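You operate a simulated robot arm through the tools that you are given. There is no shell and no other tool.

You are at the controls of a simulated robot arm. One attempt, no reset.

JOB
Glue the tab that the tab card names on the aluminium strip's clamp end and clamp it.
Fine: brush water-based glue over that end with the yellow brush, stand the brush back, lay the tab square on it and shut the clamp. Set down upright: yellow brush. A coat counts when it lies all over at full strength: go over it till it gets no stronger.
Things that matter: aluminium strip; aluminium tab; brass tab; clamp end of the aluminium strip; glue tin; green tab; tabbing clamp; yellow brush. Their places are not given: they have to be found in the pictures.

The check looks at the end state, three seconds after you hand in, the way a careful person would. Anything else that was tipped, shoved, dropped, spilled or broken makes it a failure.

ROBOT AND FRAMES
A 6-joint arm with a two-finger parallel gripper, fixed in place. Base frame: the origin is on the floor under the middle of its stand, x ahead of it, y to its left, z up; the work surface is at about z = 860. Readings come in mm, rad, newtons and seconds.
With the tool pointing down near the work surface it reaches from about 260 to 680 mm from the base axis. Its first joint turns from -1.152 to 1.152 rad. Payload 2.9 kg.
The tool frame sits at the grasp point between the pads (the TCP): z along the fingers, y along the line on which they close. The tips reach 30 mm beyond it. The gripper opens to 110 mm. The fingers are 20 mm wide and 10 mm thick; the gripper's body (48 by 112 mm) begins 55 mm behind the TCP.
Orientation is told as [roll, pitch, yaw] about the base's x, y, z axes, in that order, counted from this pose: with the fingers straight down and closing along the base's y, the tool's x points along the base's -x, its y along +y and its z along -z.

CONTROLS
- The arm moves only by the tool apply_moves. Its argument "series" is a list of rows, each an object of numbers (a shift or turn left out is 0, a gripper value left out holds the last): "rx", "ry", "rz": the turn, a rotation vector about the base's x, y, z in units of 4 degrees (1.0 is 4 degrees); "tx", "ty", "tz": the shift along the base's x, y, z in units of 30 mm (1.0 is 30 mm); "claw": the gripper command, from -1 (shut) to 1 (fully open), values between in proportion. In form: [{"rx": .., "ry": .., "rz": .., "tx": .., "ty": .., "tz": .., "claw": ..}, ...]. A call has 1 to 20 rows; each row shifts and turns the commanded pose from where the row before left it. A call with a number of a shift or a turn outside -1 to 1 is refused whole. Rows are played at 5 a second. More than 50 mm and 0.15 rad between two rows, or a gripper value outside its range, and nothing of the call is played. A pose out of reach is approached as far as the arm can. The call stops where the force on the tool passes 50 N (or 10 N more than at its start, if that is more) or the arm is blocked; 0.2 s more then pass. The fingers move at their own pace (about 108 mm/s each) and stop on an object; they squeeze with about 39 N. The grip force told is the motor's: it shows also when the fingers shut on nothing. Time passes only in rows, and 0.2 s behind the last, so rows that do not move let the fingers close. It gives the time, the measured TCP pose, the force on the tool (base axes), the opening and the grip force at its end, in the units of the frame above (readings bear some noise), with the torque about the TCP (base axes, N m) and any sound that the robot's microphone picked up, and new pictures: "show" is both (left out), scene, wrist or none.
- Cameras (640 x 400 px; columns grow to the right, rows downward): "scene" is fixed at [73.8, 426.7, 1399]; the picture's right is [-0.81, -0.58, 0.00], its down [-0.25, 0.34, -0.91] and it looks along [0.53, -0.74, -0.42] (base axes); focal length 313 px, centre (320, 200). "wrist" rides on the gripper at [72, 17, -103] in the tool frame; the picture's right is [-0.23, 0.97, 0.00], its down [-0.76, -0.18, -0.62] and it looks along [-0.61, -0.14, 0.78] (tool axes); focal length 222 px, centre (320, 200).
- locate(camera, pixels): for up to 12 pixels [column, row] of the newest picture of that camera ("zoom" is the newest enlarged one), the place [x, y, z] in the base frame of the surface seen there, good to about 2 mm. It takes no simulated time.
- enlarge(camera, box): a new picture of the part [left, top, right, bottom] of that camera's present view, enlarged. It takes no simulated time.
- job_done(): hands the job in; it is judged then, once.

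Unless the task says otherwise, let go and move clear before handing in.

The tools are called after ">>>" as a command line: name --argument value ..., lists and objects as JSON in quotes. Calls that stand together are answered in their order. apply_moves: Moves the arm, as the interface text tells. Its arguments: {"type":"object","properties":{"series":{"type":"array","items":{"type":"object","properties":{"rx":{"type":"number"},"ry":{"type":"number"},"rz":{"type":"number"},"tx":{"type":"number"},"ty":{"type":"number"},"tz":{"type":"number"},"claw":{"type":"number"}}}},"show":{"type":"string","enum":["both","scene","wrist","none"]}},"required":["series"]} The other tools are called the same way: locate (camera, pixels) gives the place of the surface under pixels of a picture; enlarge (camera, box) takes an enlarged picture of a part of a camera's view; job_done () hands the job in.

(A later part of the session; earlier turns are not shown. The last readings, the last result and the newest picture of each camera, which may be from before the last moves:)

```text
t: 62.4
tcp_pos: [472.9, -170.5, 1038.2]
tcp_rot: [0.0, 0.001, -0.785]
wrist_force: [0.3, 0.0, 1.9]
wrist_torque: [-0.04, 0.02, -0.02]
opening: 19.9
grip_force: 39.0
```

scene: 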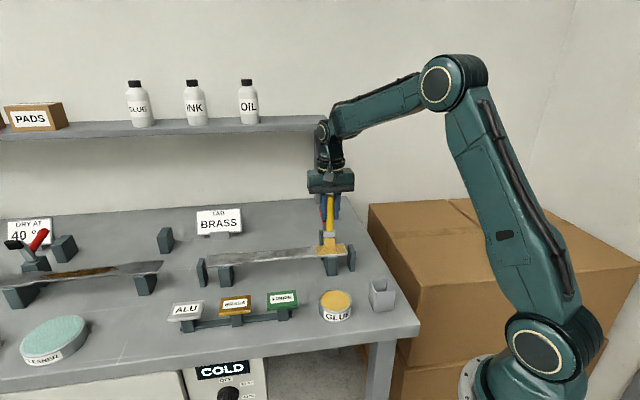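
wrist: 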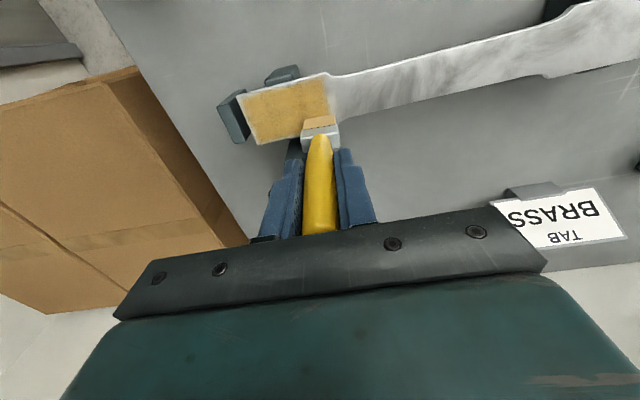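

About 2 N of contact now. I'll stroke the middle lane, then the two neck-side lanes, then lift for inspection.

>>> apply_moves --series '[{"tx": -0.28, "ty": 0.28}, {"tx": -0.28, "ty": 0.28}, {"tx": -0.28, "ty": 0.28}, {"tx": 0.28, "ty": -0.28}, {"tx": 0.28, "ty": -0.28}, {"tx": 0.28, "ty": -0.28}, {"tx": 0.354, "ty": 0.354}, {"tx": -0.28, "ty": 0.28}, {"tx": -0.28, "ty": 0.28}, {"tx": -0.28, "ty": 0.28}, {"tx": 0.354, "ty": 0.354}, {"tx": 0.28, "ty": -0.28}, {"tx": 0.28, "ty": -0.28}, {"tx": 0.28, "ty": -0.28}, {"tz": 0.5}, {"tz": 0.6}, {}]' --show "both"

>>> enlarge --camera "scene" --box '[300, 225, 360, 275]'

>>> enlarge --camera "wrist" --box '[220, 55, 350, 150]'

```text
t: 66.0
tcp_pos: [491.3, -151.3, 1069.7]
tcp_rot: [0.0, 0.0, -0.784]
wrist_force: [0.1, -0.4, -0.3]
wrist_torque: [-0.01, 0.02, 0.0]
opening: 20.0
grip_force: 39.4
```

scene: 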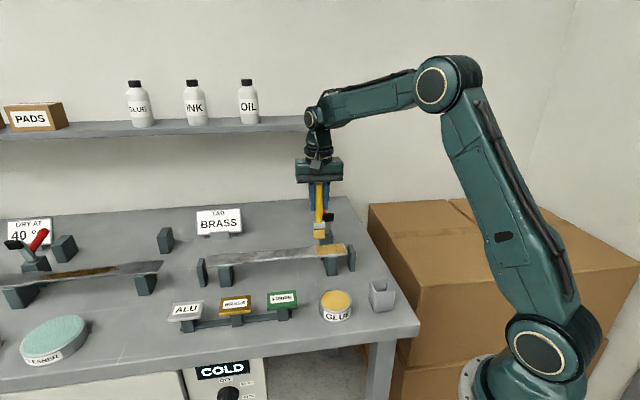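
wrist: 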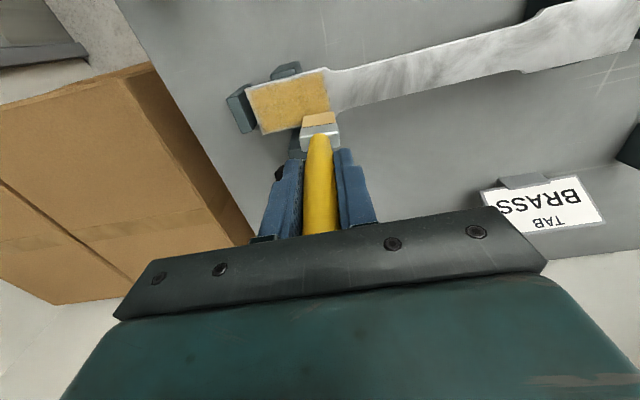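

```text
8.00 times, centred on (330, 250) of scene
```

zoom: 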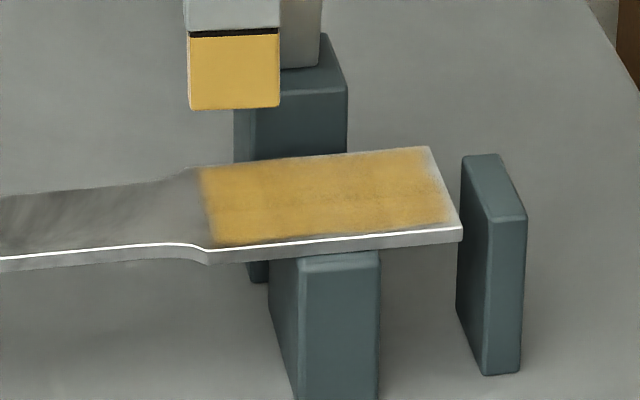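

```text
4.21 times, centred on (285, 102) of wrist
```

zoom: 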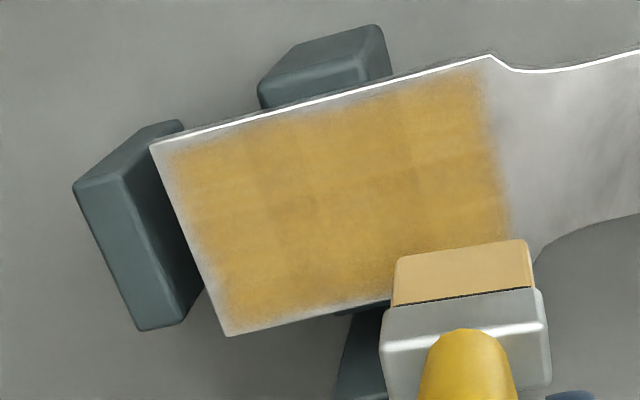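

The picture matches the one before the second dip, with the same faint tile pattern and no stronger, so the coat is at full strength. I'll lift a little and carry the brush back above its pot.

>>> apply_moves --series '[{"tz": 0.6}, {"tx": -0.846, "ty": 0.13}, {"tx": -0.846, "ty": 0.13}, {"tx": -0.846, "ty": 0.13}, {"tx": -0.846, "ty": 0.13}, {"tx": -0.846, "ty": 0.13}, {"tx": -0.846, "ty": 0.13}, {"tx": -0.846, "ty": 0.13}, {"tx": -0.845, "ty": 0.13}, {}]' --show "both"

>>> enlarge --camera "scene" --box '[340, 220, 420, 320]'

>>> enlarge --camera "wrist" --box '[260, 60, 380, 160]'

```text
t: 68.2
tcp_pos: [291.7, -119.7, 1088.8]
tcp_rot: [-0.001, 0.0, -0.786]
wrist_force: [-0.6, -0.8, -0.2]
wrist_torque: [0.01, -0.01, -0.03]
opening: 20.2
grip_force: 38.3
```

scene: 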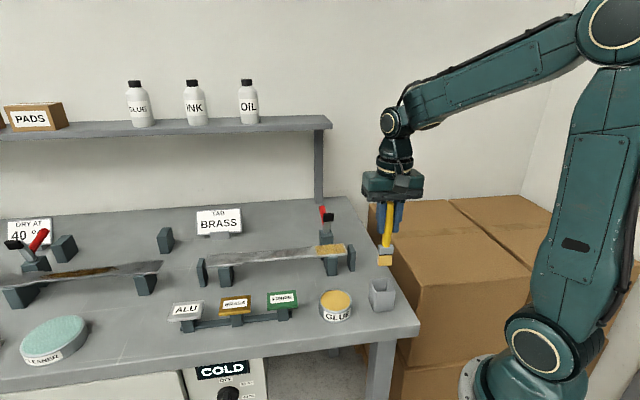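
wrist: 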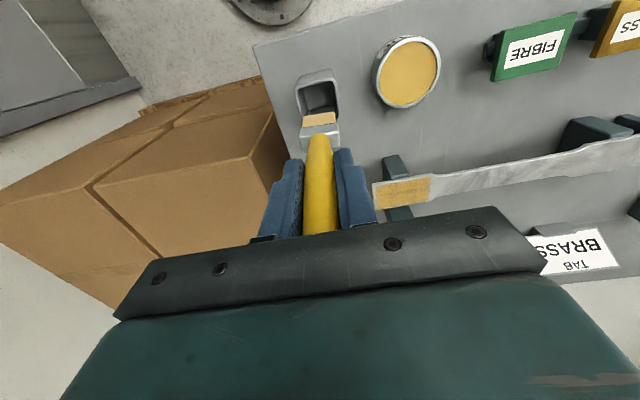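

```text
4.00 times, centred on (380, 270) of scene
```

zoom: 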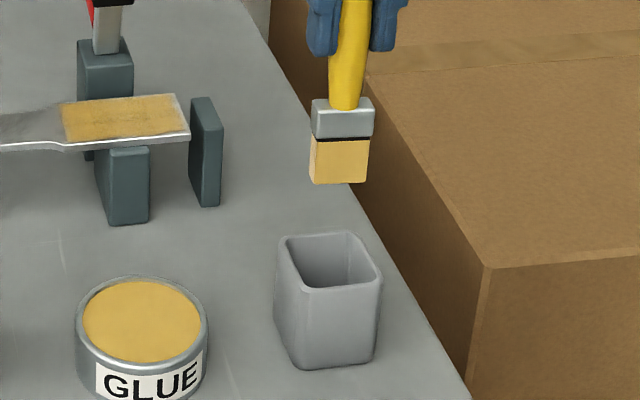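

```text
4.00 times, centred on (320, 110) of wrist
```

zoom: 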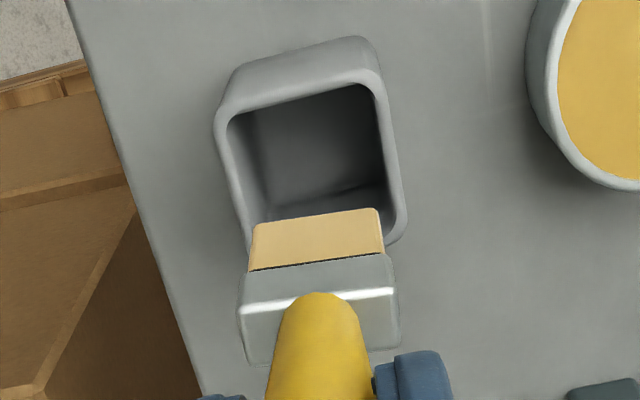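

The brush hangs upright above its pot. I'll measure the bristle bottom and the pot's inner rim before lowering.

>>> locate --camera "scene" --pixels '[[379, 264], [384, 264], [389, 264], [385, 256], [386, 240], [358, 282], [373, 278], [387, 277], [395, 291], [378, 291], [365, 282]]'

>>> locate --camera "zoom" --pixels '[[225, 120], [375, 80], [400, 225], [240, 240], [255, 240], [380, 225], [315, 215], [310, 110], [390, 150], [225, 170]]'

```text
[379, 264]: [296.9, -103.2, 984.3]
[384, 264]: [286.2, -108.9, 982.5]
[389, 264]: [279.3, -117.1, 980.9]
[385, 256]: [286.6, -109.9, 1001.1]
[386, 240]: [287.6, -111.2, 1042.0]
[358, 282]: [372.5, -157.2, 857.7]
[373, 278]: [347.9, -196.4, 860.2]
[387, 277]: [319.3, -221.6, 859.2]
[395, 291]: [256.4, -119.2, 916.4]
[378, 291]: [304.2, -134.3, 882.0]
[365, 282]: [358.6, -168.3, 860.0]
```

```text
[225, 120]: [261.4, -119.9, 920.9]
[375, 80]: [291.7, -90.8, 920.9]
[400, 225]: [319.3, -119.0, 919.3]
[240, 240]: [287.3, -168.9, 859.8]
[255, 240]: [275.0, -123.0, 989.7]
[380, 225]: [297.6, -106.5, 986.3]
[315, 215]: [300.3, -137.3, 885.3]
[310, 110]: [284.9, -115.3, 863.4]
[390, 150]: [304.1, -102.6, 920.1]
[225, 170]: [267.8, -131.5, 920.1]
```

The pot's centre is ≈(290.3,-119.3) with its floor at z≈863, and the bristle bottom is ~110.6 mm below the TCP, sitting about 2–3 mm to the front. I'll correct that and lower to just above the rim for a check.

>>> apply_moves --series '[{"tx": 0.021, "ty": -0.097}, {"tz": -0.9}, {"tz": -0.8}, {}]' --show "both"

>>> enlarge --camera "scene" --box '[340, 220, 420, 320]'

>>> enlarge --camera "wrist" --box '[260, 60, 380, 160]'

```text
t: 69.2
tcp_pos: [291.9, -121.4, 1037.3]
tcp_rot: [-0.002, -0.001, -0.786]
wrist_force: [-0.5, -0.1, -0.4]
wrist_torque: [0.02, 0.0, 0.02]
opening: 20.2
grip_force: 38.6
```

scene: 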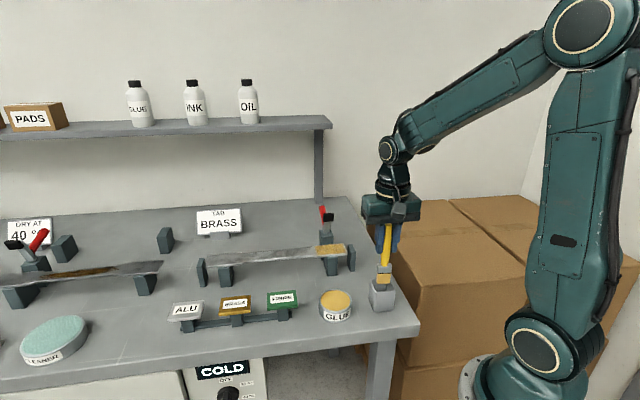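
wrist: 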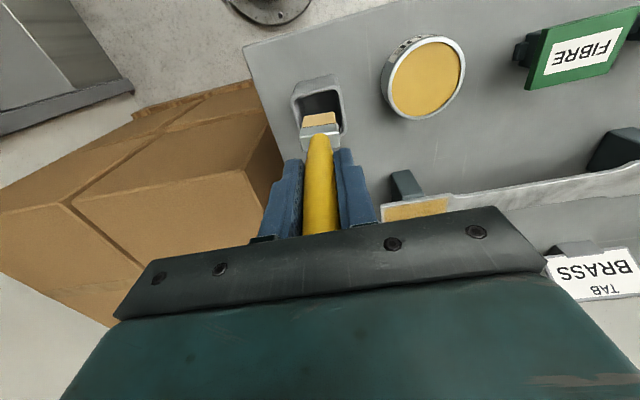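

```text
4.00 times, centred on (380, 270) of scene
```

zoom: 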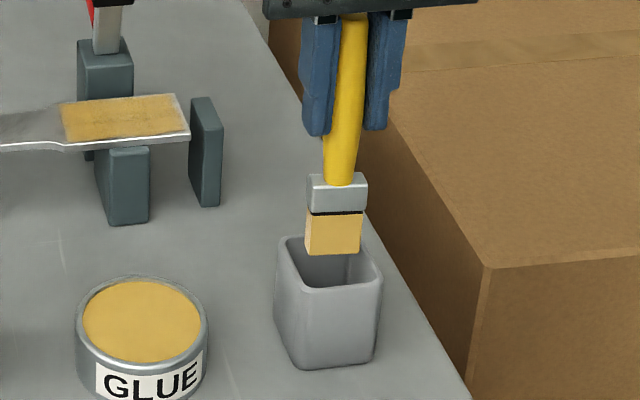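

```text
4.00 times, centred on (320, 110) of wrist
```

zoom: 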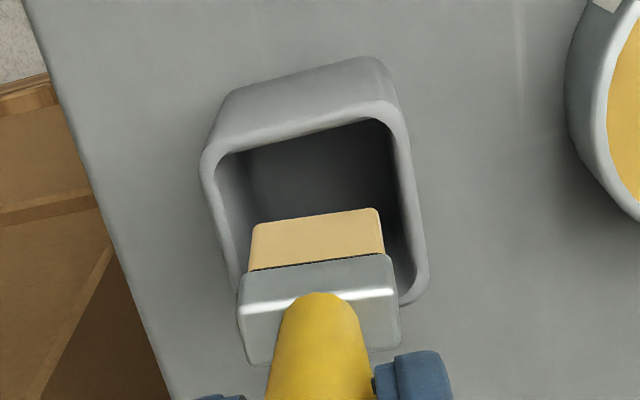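

The bristles are inside the pot's opening with clearance all round. I'll lower slowly to just above the floor.

>>> apply_moves --series '[{"tz": -0.4}, {"tz": -0.5}, {"tz": -0.5}, {"tz": -0.4}, {"tz": -0.17}, {}]' --show "both"

>>> enlarge --camera "scene" --box '[340, 220, 420, 320]'

>>> enlarge --camera "wrist" --box '[260, 60, 380, 160]'

```text
t: 70.6
tcp_pos: [291.2, -122.0, 978.7]
tcp_rot: [-0.001, -0.001, -0.786]
wrist_force: [1.0, -0.6, 0.0]
wrist_torque: [0.0, -0.02, -0.01]
opening: 20.3
grip_force: 39.4
```

scene: 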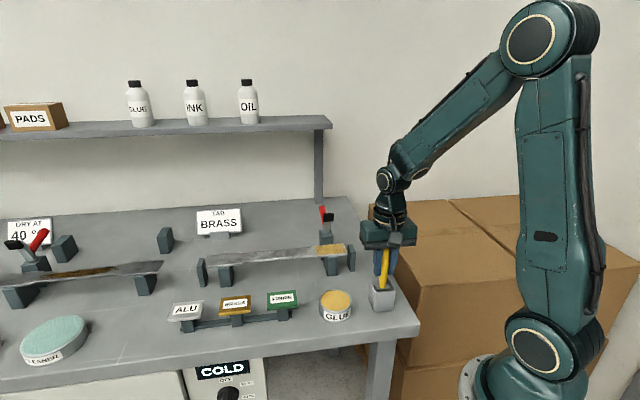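
wrist: 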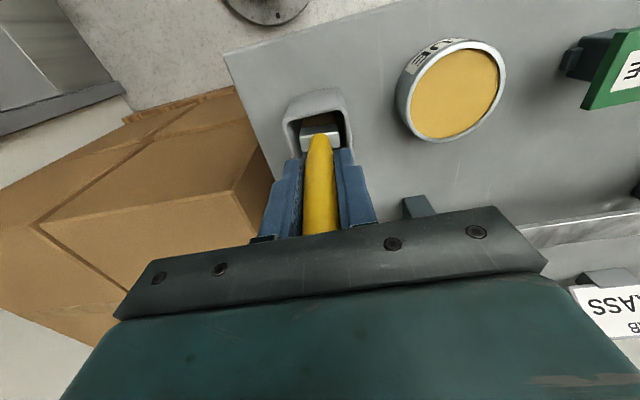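

```text
4.00 times, centred on (380, 270) of scene
```

zoom: 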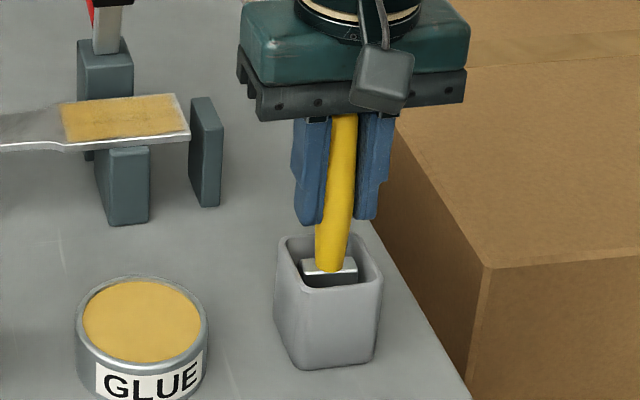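

```text
4.00 times, centred on (320, 110) of wrist
```

zoom: 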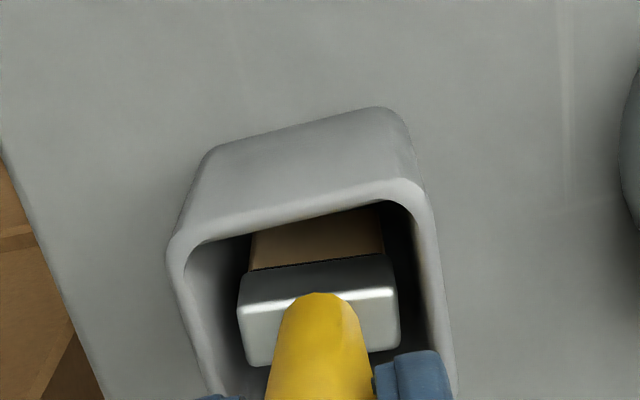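

Still free, with no force. I'll step down toward the floor until contact shows.

>>> apply_moves --series '[{"tz": -0.06}, {}]' --show "none"

>>> apply_moves --series '[{"tz": -0.04}, {}]' --show "none"

>>> apply_moves --series '[{"tz": -0.03}, {}]' --show "none"

```text
t: 71.2
tcp_pos: [290.0, -121.7, 975.6]
tcp_rot: [-0.001, -0.001, -0.786]
wrist_force: [0.2, -0.5, -0.5]
wrist_torque: [-0.02, 0.03, 0.0]
opening: 20.1
grip_force: 38.8
```

```text
t: 71.8
tcp_pos: [291.8, -121.5, 974.6]
tcp_rot: [-0.001, -0.001, -0.786]
wrist_force: [-1.1, -0.3, 5.5]
wrist_torque: [0.03, 0.01, -0.01]
opening: 20.4
grip_force: 38.9
```

```text
t: 72.4
tcp_pos: [291.6, -121.8, 975.4]
tcp_rot: [0.002, -0.001, -0.785]
wrist_force: [-2.5, 0.3, 23.5]
wrist_torque: [0.07, 0.12, 0.0]
opening: 20.3
grip_force: 38.9
```

The brush stands on the pot floor. I'll relieve the press and open the fingers gently.

>>> apply_moves --series '[{"tz": 0.03}, {}, {"claw": -0.6}, {"claw": -0.55}, {"claw": -0.5}, {"claw": -0.4}, {}]' --show "both"

>>> enlarge --camera "scene" --box '[340, 220, 420, 320]'

>>> enlarge --camera "wrist" --box '[240, 80, 400, 240]'

```text
t: 74.0
tcp_pos: [290.8, -120.6, 976.4]
tcp_rot: [0.001, 0.0, -0.784]
wrist_force: [-0.7, -0.5, -1.1]
wrist_torque: [0.0, 0.02, -0.02]
opening: 32.5
grip_force: 0.1
```

scene: 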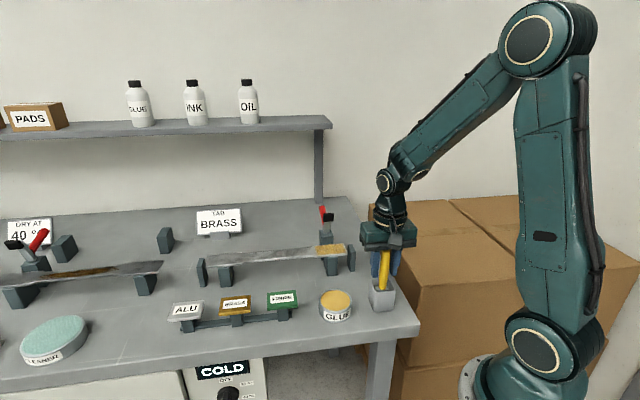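
wrist: 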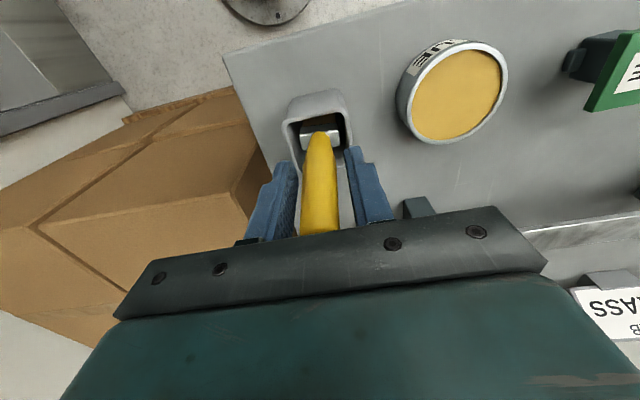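

```text
4.00 times, centred on (380, 270) of scene
```

zoom: 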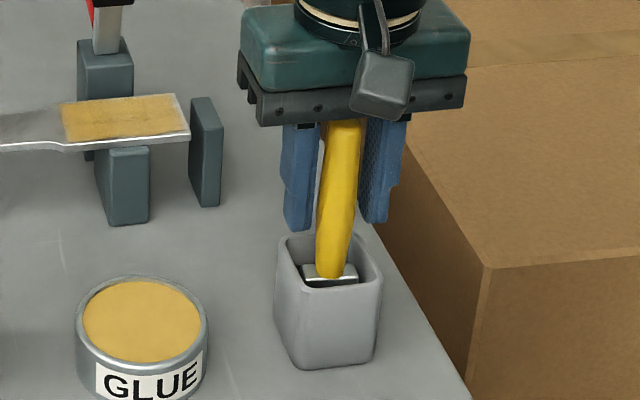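

```text
2.50 times, centred on (320, 160) of wrist
```

zoom: 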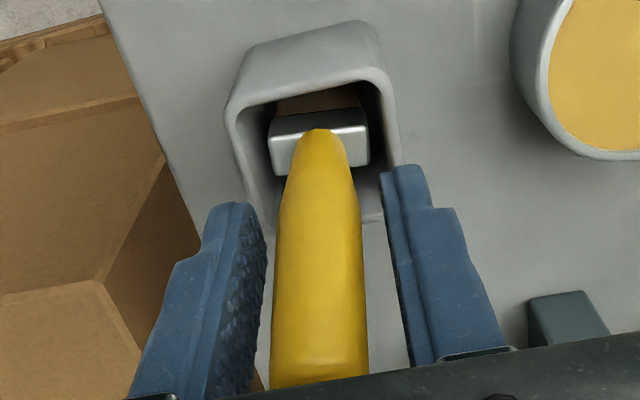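

The brush stands on its own between the open fingers. I'll open fully and rise straight up, clear of it.

>>> apply_moves --series '[{"claw": -0.2}, {"claw": 0.1}, {"claw": 0.3}, {"tz": 0.4}, {"tz": 0.8}, {"tz": 1.0}, {"tz": 1.0}, {"tz": 0.8}, {}]' --show "both"

>>> enlarge --camera "scene" --box '[340, 220, 420, 320]'

```text
t: 76.0
tcp_pos: [290.8, -121.6, 1095.9]
tcp_rot: [-0.001, 0.0, -0.784]
wrist_force: [-0.1, 0.6, -0.2]
wrist_torque: [0.03, 0.0, 0.01]
opening: 71.6
grip_force: 0.0
```

scene: 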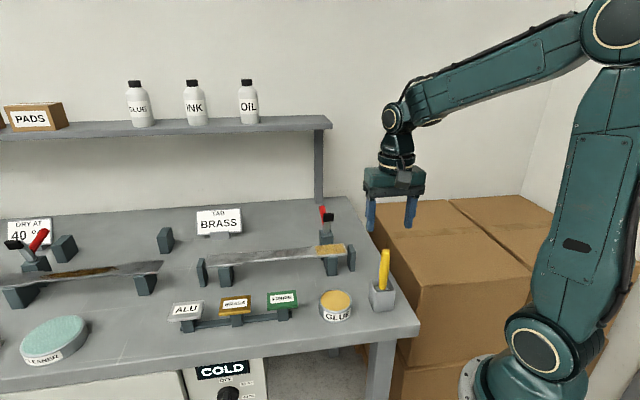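
wrist: 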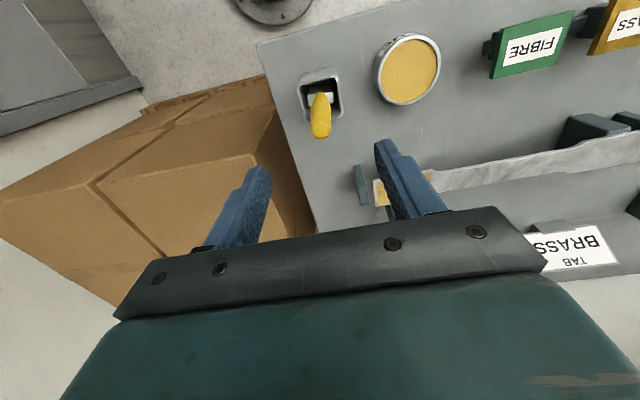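

```text
4.00 times, centred on (380, 270) of scene
```

zoom: 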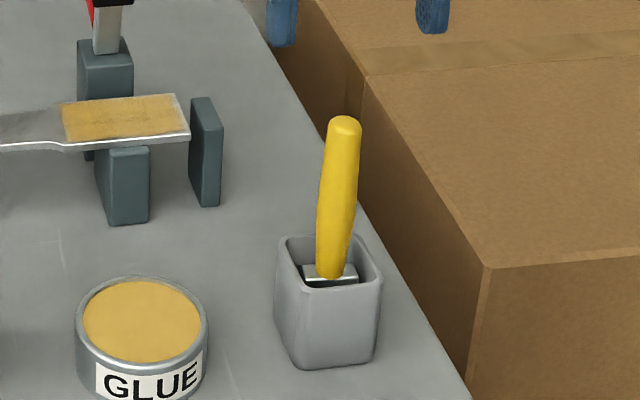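

The brush stands upright in its pot. Next is the brass tab: I'll travel above it (centre ≈(522,115)) with the fingers about 72 mm apart, closing along the tab's long side, and look closely.

>>> apply_moves --series '[{"tx": 0.857, "ty": 0.873}, {"tx": 0.857, "ty": 0.873}, {"tx": 0.857, "ty": 0.873}, {"tx": 0.857, "ty": 0.873}, {"tx": 0.857, "ty": 0.873}, {"tx": 0.857, "ty": 0.873}, {"tx": 0.857, "ty": 0.873, "tz": -0.5}, {"tx": 0.857, "ty": 0.873, "tz": -0.7}, {"tx": 0.857, "ty": 0.873, "tz": -0.8}, {"tz": -0.8}, {}]' --show "both"

>>> enlarge --camera "wrist" --box '[220, 40, 420, 200]'

```text
t: 78.4
tcp_pos: [519.1, 112.9, 1010.0]
tcp_rot: [0.0, -0.001, -0.785]
wrist_force: [0.4, 0.2, -0.2]
wrist_torque: [-0.01, -0.01, -0.01]
opening: 71.5
grip_force: 0.0
```

scene: 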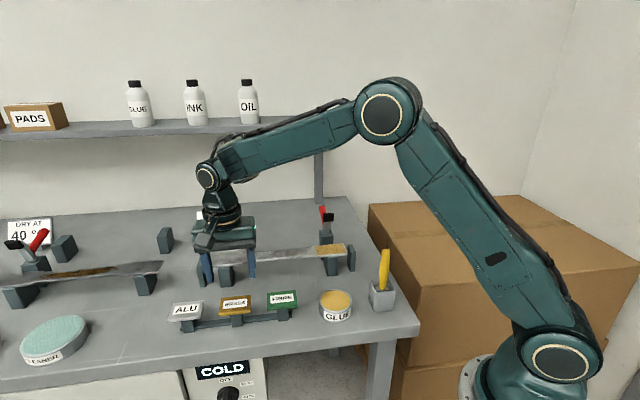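
wrist: 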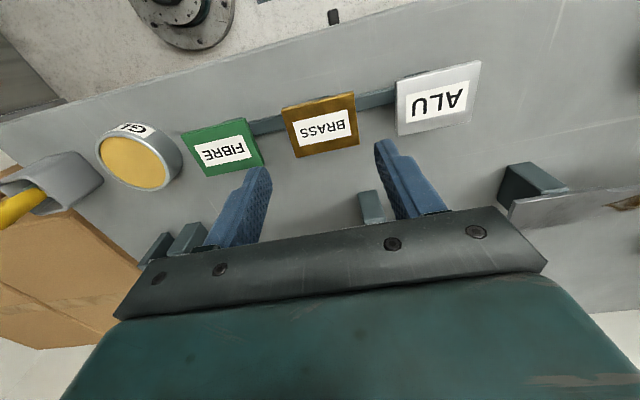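

```text
2.50 times, centred on (320, 120) of wrist
```

zoom: 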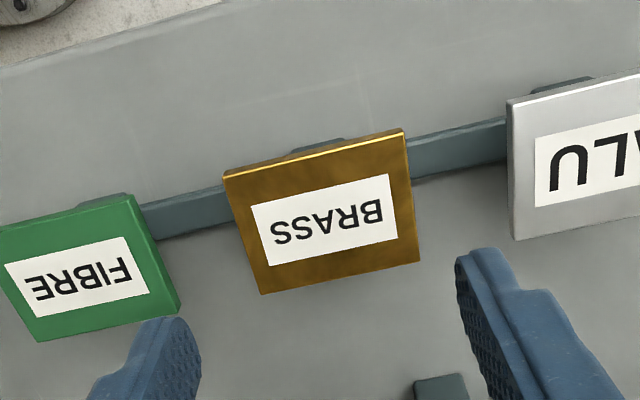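

The brass tab is clear in the wrist zoom, with corners at (226,175), (402,131), (419,260) and (262,292). I'll locate its edges in both views for precise centre and yaw.

>>> enlarge --camera "wrist" --box '[270, 80, 370, 170]'

>>> locate --camera "zoom" --pixels '[[90, 145], [370, 82], [390, 280], [145, 338], [230, 115], [380, 180], [270, 310], [115, 240], [250, 220], [260, 105], [130, 290], [330, 140]]'

>>> enlarge --camera "scene" --box '[205, 285, 265, 330]'

>>> locate --camera "zoom" --pixels '[[206, 130], [470, 103], [465, 235], [182, 262], [340, 115], [465, 170], [320, 245], [195, 195], [330, 258], [330, 265], [460, 250], [190, 275]]'

```text
4.44 times, centred on (320, 125) of wrist
```

zoom: 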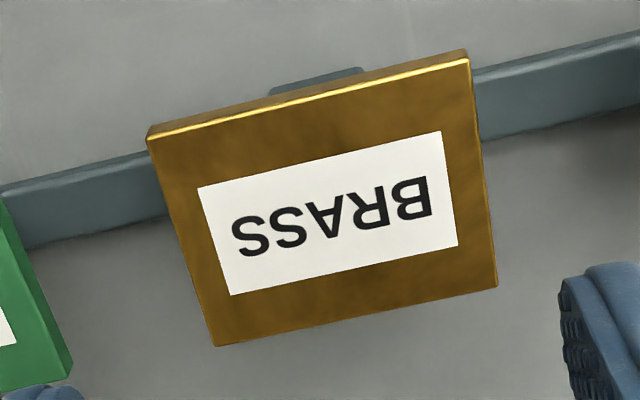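

```text
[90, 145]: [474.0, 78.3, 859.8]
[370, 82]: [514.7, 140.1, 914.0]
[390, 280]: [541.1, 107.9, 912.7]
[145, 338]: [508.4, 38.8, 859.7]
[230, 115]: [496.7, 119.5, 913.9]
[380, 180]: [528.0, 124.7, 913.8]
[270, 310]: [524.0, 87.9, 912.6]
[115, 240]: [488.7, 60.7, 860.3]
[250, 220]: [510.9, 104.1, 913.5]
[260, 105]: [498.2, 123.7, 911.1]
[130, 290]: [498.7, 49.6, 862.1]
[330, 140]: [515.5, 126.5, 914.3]
```

```text
8.89 times, centred on (235, 308) of scene
```

zoom: 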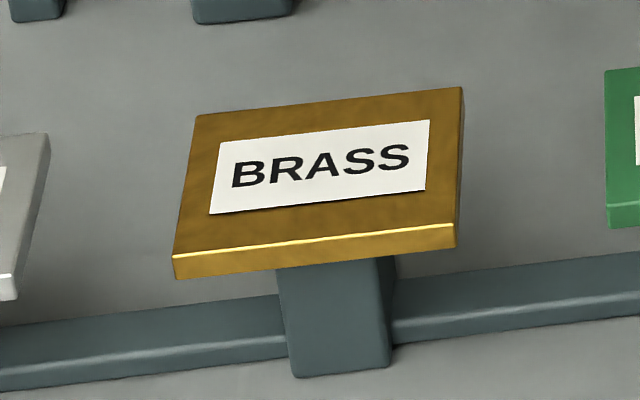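

```text
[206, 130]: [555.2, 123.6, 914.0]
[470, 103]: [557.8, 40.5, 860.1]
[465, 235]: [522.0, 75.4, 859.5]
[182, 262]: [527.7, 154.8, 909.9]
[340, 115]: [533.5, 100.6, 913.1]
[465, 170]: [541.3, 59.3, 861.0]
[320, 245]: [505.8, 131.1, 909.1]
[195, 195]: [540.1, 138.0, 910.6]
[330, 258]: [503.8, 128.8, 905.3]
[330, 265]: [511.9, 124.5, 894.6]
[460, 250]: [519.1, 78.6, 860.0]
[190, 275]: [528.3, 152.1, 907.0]
```

>>> locate --camera "zoom" --pixels '[[202, 119], [458, 92], [453, 220], [178, 250], [330, 105], [456, 155], [310, 235], [190, 185], [300, 255], [400, 245], [220, 268], [300, 180]]'

>>> enlarge --camera "wrist" --box '[270, 80, 370, 170]'

>>> locate --camera "zoom" --pixels '[[152, 140], [464, 66], [493, 284], [219, 341], [310, 100], [480, 175], [355, 314], [185, 240], [320, 200], [475, 140], [170, 190], [300, 325]]'

```text
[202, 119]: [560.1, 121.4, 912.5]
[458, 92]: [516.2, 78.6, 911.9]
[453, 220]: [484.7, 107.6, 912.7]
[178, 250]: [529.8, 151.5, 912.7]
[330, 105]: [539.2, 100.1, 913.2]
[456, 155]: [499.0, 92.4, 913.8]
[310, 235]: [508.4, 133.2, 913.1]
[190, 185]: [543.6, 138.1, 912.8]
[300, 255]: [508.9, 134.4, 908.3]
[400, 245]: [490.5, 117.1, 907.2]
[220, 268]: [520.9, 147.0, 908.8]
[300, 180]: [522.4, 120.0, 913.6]
```

```text
4.44 times, centred on (320, 125) of wrist
```

zoom: 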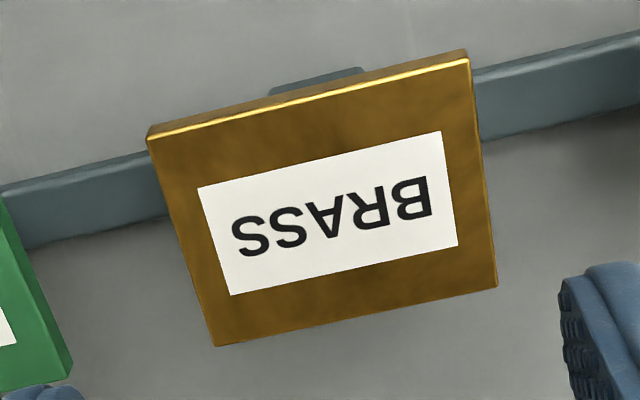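

```text
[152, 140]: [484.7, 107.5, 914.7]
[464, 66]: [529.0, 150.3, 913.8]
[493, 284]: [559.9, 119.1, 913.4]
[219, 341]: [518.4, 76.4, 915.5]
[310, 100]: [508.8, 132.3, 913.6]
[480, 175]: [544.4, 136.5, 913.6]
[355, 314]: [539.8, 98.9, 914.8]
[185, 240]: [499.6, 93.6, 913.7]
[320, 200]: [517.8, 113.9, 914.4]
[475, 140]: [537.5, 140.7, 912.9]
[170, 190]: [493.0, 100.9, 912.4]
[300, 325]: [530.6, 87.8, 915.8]
```

Both views agree: the tab's centre is (522.9,114.1), yaw 45°, size about 62×45×6 mm, top z≈913. I'll lower to TCP z≈950, tips still above the tab, and check finger clearance.

>>> apply_moves --series '[{"tx": -0.055, "ty": 0.082}, {"tz": -0.8}, {"tz": -0.8}, {"tz": -0.43}, {}]' --show "both"

>>> enlarge --camera "scene" --box '[185, 260, 285, 335]'

>>> enlarge --camera "wrist" --box '[220, 80, 420, 230]'

```text
t: 79.6
tcp_pos: [519.7, 116.6, 950.2]
tcp_rot: [0.0, 0.0, -0.785]
wrist_force: [0.3, 0.1, 0.5]
wrist_torque: [-0.01, -0.02, 0.01]
opening: 71.5
grip_force: 0.1
```

scene: 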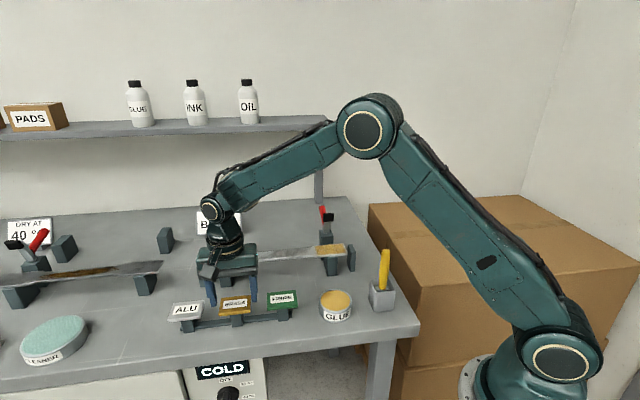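
wrist: 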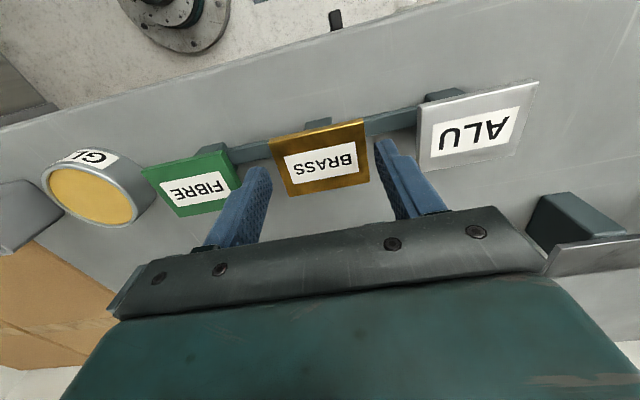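

```text
5.33 times, centred on (235, 298) of scene
```

zoom: 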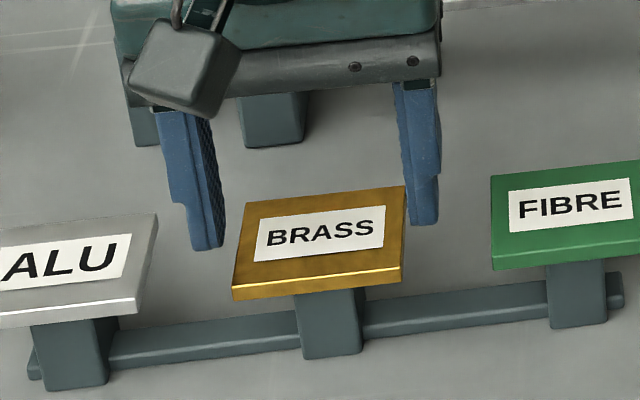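

```text
2.67 times, centred on (320, 155) of wrist
```

zoom: 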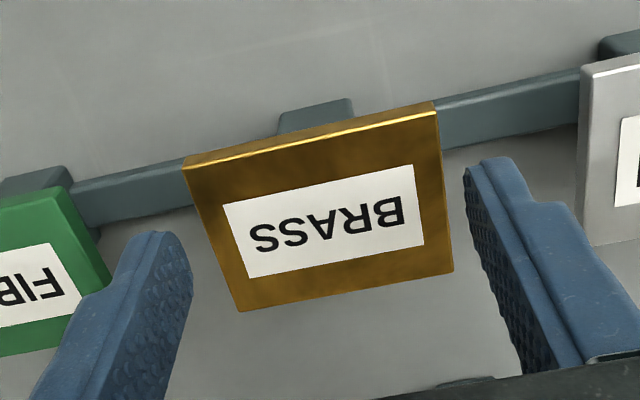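

Fingers straddle the tab with a few mm on each side; it sits about 1 mm toward the FIBRE side. I'll check the fingertip height with locate before the final descent.

>>> locate --camera "scene" --pixels '[[213, 306], [214, 305], [213, 300], [254, 301], [255, 300], [253, 295]]'

>>> enlarge --camera "scene" --box '[200, 265, 270, 320]'

>>> locate --camera "zoom" --pixels '[[145, 293], [140, 295], [155, 292], [435, 258], [445, 256], [430, 258], [150, 285], [440, 250]]'

```text
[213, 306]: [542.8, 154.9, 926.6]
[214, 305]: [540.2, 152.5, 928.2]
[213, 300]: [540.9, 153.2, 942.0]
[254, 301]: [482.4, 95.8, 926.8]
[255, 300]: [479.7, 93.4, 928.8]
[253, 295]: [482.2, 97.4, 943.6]
```

```text
7.27 times, centred on (235, 292) of scene
```

zoom: 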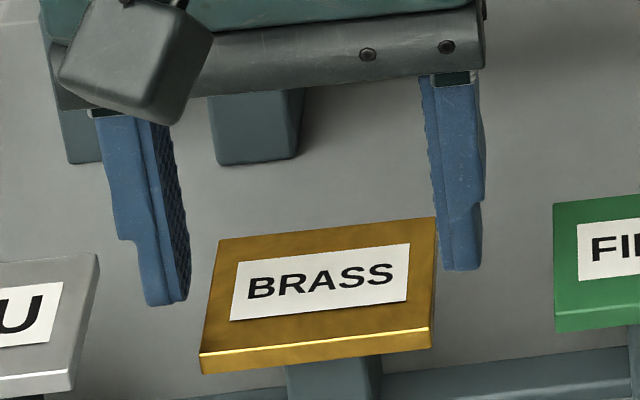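

```text
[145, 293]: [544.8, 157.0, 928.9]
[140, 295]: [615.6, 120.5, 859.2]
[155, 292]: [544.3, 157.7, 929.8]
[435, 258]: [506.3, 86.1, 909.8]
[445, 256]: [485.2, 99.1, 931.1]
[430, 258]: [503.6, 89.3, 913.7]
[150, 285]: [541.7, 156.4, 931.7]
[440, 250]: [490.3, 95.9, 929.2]
```

The tab lies roughly 1.5 mm toward the FIBRE side of the finger midline. I'll correct that, lower to TCP z≈938 (tips about 1–2 mm above the tab's underside), and check from the side before closing.

>>> apply_moves --series '[{"tx": -0.035, "ty": -0.035}, {"tz": -0.2}, {"tz": -0.2}, {}]' --show "both"

>>> enlarge --camera "scene" --box '[200, 275, 270, 330]'

>>> enlarge --camera "wrist" --box '[220, 80, 420, 230]'

```text
t: 80.6
tcp_pos: [518.4, 115.3, 938.0]
tcp_rot: [-0.001, 0.0, -0.784]
wrist_force: [-0.2, 0.7, -0.3]
wrist_torque: [-0.01, -0.02, 0.0]
opening: 71.5
grip_force: 0.0
```

scene: 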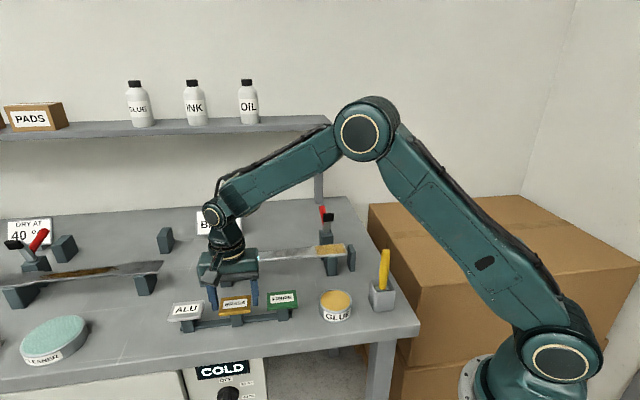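
wrist: 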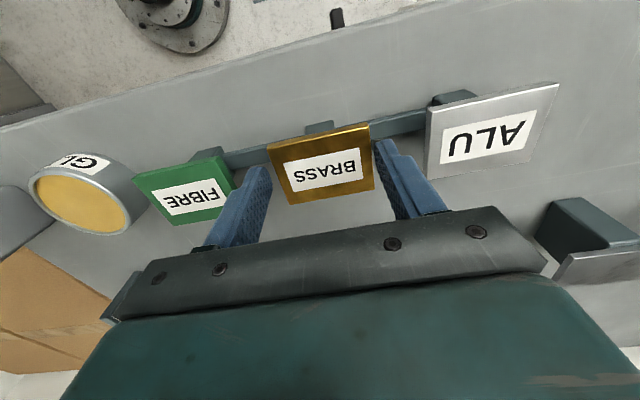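

```text
7.27 times, centred on (235, 302) of scene
```

zoom: 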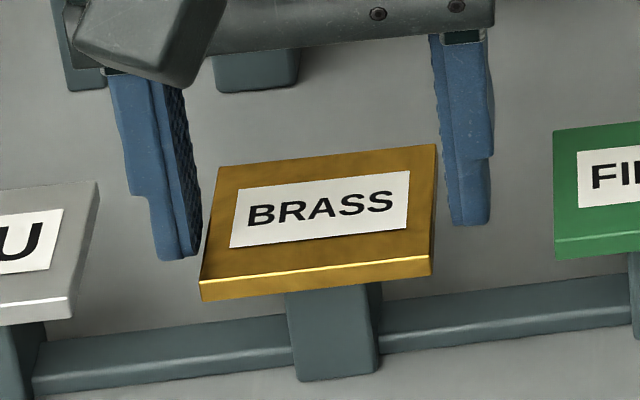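

```text
2.67 times, centred on (320, 155) of wrist
```

zoom: 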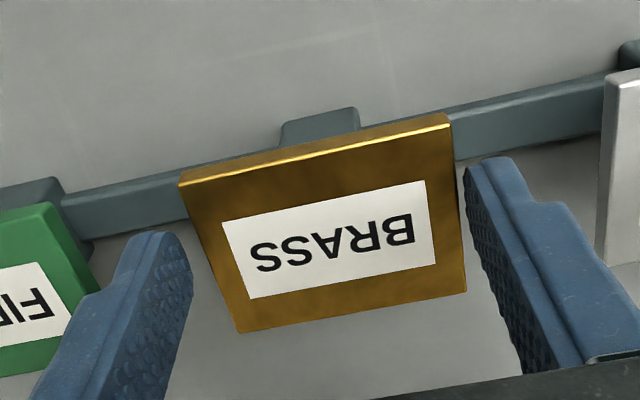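

Viewed from the side, I need the true tip height and fore-aft position relative to the tab. I'll locate points on both fingertips and on the tab's edges in this view.

>>> enlarge --camera "scene" --box '[210, 285, 240, 320]'

>>> locate --camera "zoom" --pixels '[[220, 185], [230, 195], [245, 190], [215, 150], [240, 150], [260, 150], [225, 120], [255, 175], [300, 260], [290, 300], [300, 200], [320, 310]]'

```text
11.43 times, centred on (225, 302) of scene
```

zoom: 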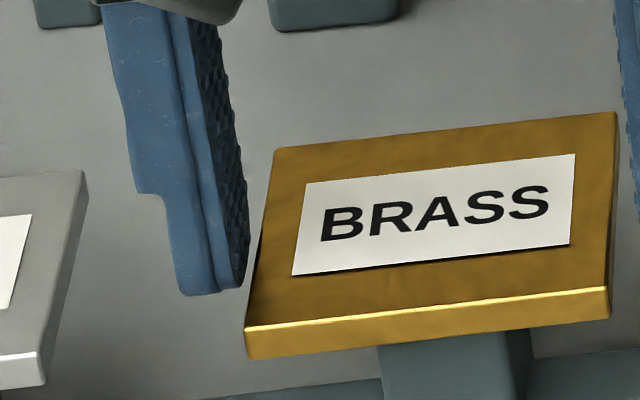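

```text
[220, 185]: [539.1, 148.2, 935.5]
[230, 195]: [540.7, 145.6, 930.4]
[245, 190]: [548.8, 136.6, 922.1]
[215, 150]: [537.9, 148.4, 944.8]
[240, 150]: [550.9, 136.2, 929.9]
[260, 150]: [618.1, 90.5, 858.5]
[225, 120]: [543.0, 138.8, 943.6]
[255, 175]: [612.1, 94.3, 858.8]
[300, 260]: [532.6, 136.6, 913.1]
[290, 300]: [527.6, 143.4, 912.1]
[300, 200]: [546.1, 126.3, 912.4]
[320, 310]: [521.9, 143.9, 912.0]
```

>>> locate --camera "zoom" --pixels '[[190, 288], [205, 288], [222, 284], [236, 278], [243, 260], [195, 270], [210, 265], [180, 250], [245, 240], [270, 320], [252, 330], [252, 345]]'

>>> enlarge --camera "scene" --box '[240, 280, 275, 320]'

>>> locate --camera "zoom" --pixels '[[280, 190], [280, 230], [320, 230], [260, 230], [300, 210], [300, 180], [180, 200], [200, 250], [150, 320], [250, 190], [240, 210], [300, 240]]'

```text
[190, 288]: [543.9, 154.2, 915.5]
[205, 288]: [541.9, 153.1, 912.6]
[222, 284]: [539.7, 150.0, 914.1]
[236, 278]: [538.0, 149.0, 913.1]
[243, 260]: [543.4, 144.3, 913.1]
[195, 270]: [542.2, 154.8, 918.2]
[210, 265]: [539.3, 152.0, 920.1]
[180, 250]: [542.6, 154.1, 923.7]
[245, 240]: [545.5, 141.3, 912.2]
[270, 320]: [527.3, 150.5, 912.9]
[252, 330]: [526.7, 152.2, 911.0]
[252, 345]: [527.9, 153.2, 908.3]
```

```text
10.00 times, centred on (258, 300) of scene
```

zoom: 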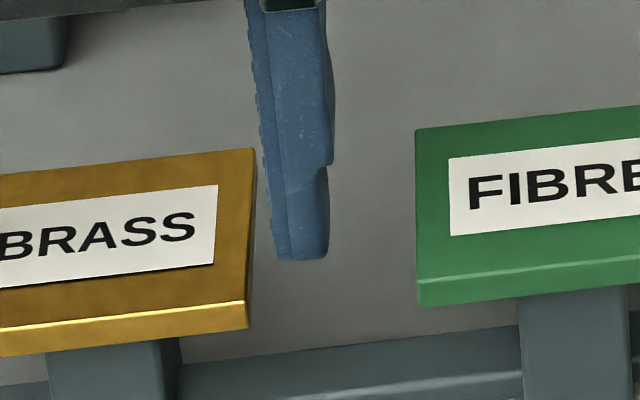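

```text
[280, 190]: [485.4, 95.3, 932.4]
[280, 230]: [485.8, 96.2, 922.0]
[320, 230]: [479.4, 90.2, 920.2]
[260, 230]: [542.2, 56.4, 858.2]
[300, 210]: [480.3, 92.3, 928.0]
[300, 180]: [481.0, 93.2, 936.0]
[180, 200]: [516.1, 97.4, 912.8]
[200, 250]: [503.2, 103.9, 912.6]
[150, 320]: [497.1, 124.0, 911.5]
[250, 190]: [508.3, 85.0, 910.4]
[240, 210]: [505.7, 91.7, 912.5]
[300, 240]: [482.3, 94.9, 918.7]
```

The tips read z≈912–914, just about level with the tab's top, so I need to go about 5 mm lower to grip its edges. I'll lower 4.5 mm and re-check.

>>> apply_moves --series '[{"tz": -0.15}, {}]' --show "both"

>>> enlarge --camera "scene" --box '[205, 280, 265, 325]'

>>> locate --camera "zoom" --pixels '[[135, 255], [150, 262], [140, 245], [165, 255], [445, 215], [460, 215], [470, 222], [455, 200], [185, 300], [190, 312], [420, 255], [300, 280]]'

```text
t: 81.2
tcp_pos: [517.5, 115.2, 932.7]
tcp_rot: [0.002, 0.001, -0.784]
wrist_force: [-0.4, -0.1, 0.1]
wrist_torque: [-0.02, 0.01, 0.02]
opening: 71.7
grip_force: 0.1
```

scene: 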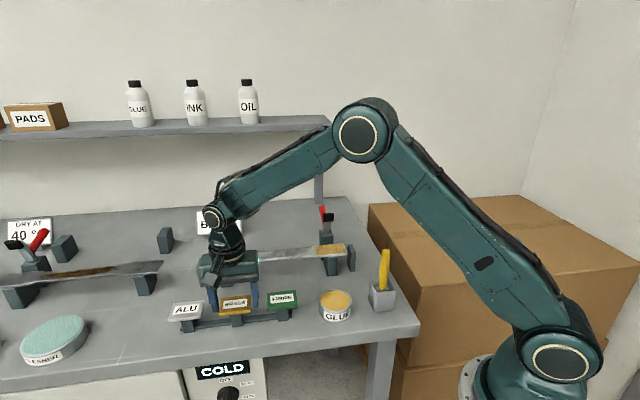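
wrist: 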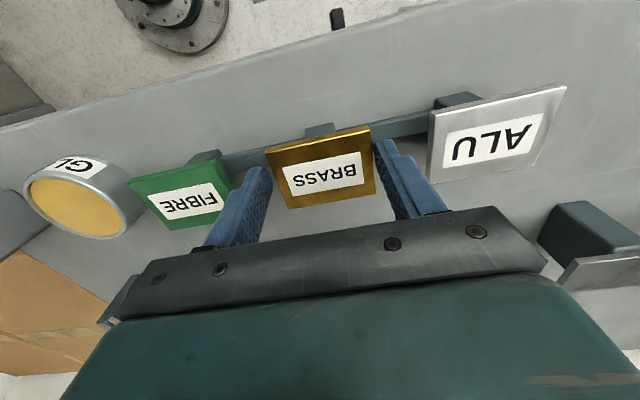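

```text
8.89 times, centred on (235, 302) of scene
```

zoom: 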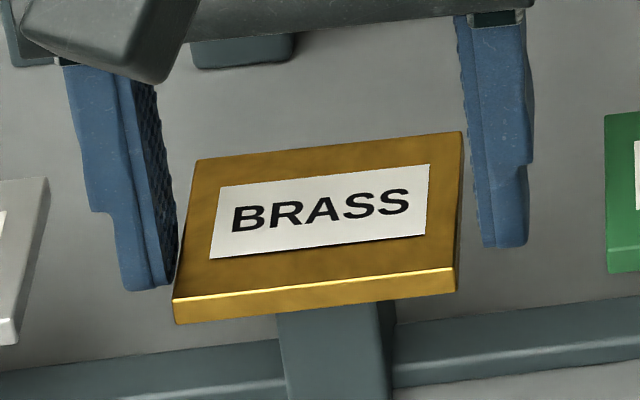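

```text
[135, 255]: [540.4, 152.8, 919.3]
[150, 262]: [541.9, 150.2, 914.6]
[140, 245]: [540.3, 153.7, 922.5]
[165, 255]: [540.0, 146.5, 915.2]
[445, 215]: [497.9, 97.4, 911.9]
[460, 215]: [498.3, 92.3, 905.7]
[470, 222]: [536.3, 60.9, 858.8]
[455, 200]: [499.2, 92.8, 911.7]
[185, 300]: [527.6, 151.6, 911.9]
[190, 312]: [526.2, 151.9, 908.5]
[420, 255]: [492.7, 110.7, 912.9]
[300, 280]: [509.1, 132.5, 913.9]
```

The tips now sit around z≈907–908, level with the tab's lower half. I'll raise 1 mm so the tips stay above the tab's underside, then close on its ends.

>>> apply_moves --series '[{"tz": 0.035}, {"claw": 0.2}, {"claw": -1}, {"claw": -1}, {"claw": -1}]' --show "both"

>>> enlarge --camera "scene" --box '[205, 280, 265, 325]'

>>> enlarge --camera "wrist" --box '[220, 80, 420, 230]'

```text
t: 82.4
tcp_pos: [519.5, 114.9, 935.6]
tcp_rot: [0.0, 0.001, -0.784]
wrist_force: [1.0, -0.2, 0.8]
wrist_torque: [0.04, -0.02, 0.0]
opening: 64.5
grip_force: 39.3
```

scene: 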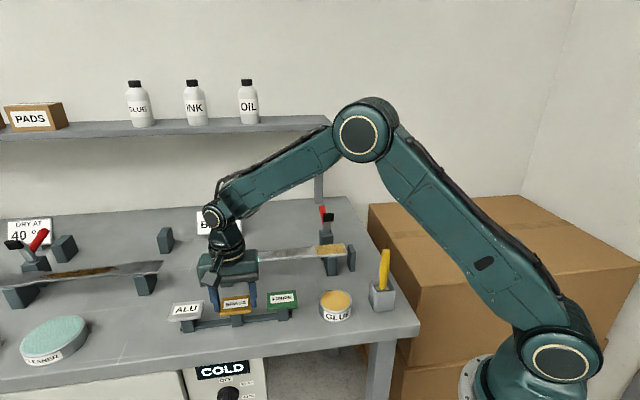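
wrist: 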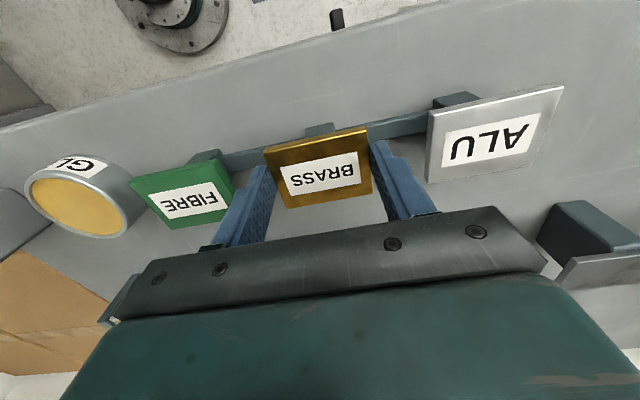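

```text
8.89 times, centred on (235, 302) of scene
```

zoom: 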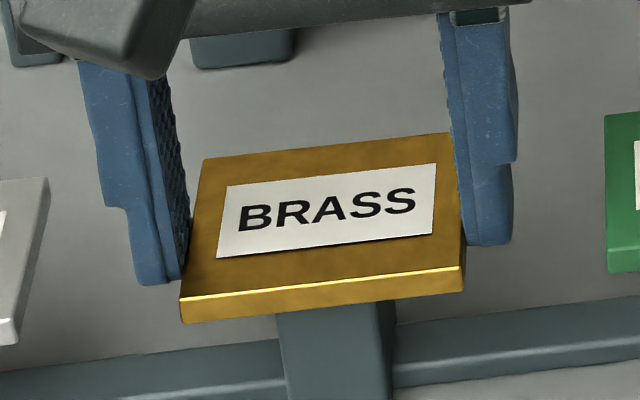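

```text
2.67 times, centred on (320, 155) of wrist
```

zoom: 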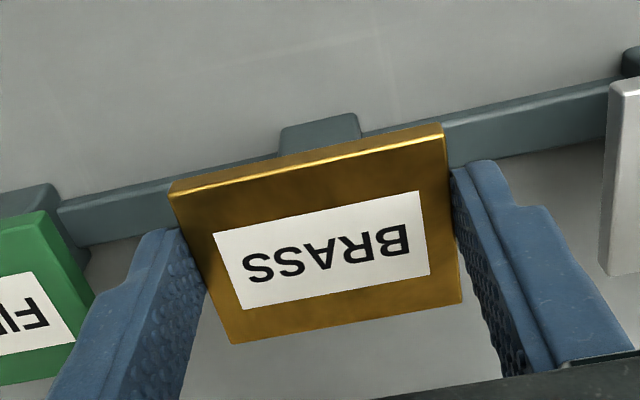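

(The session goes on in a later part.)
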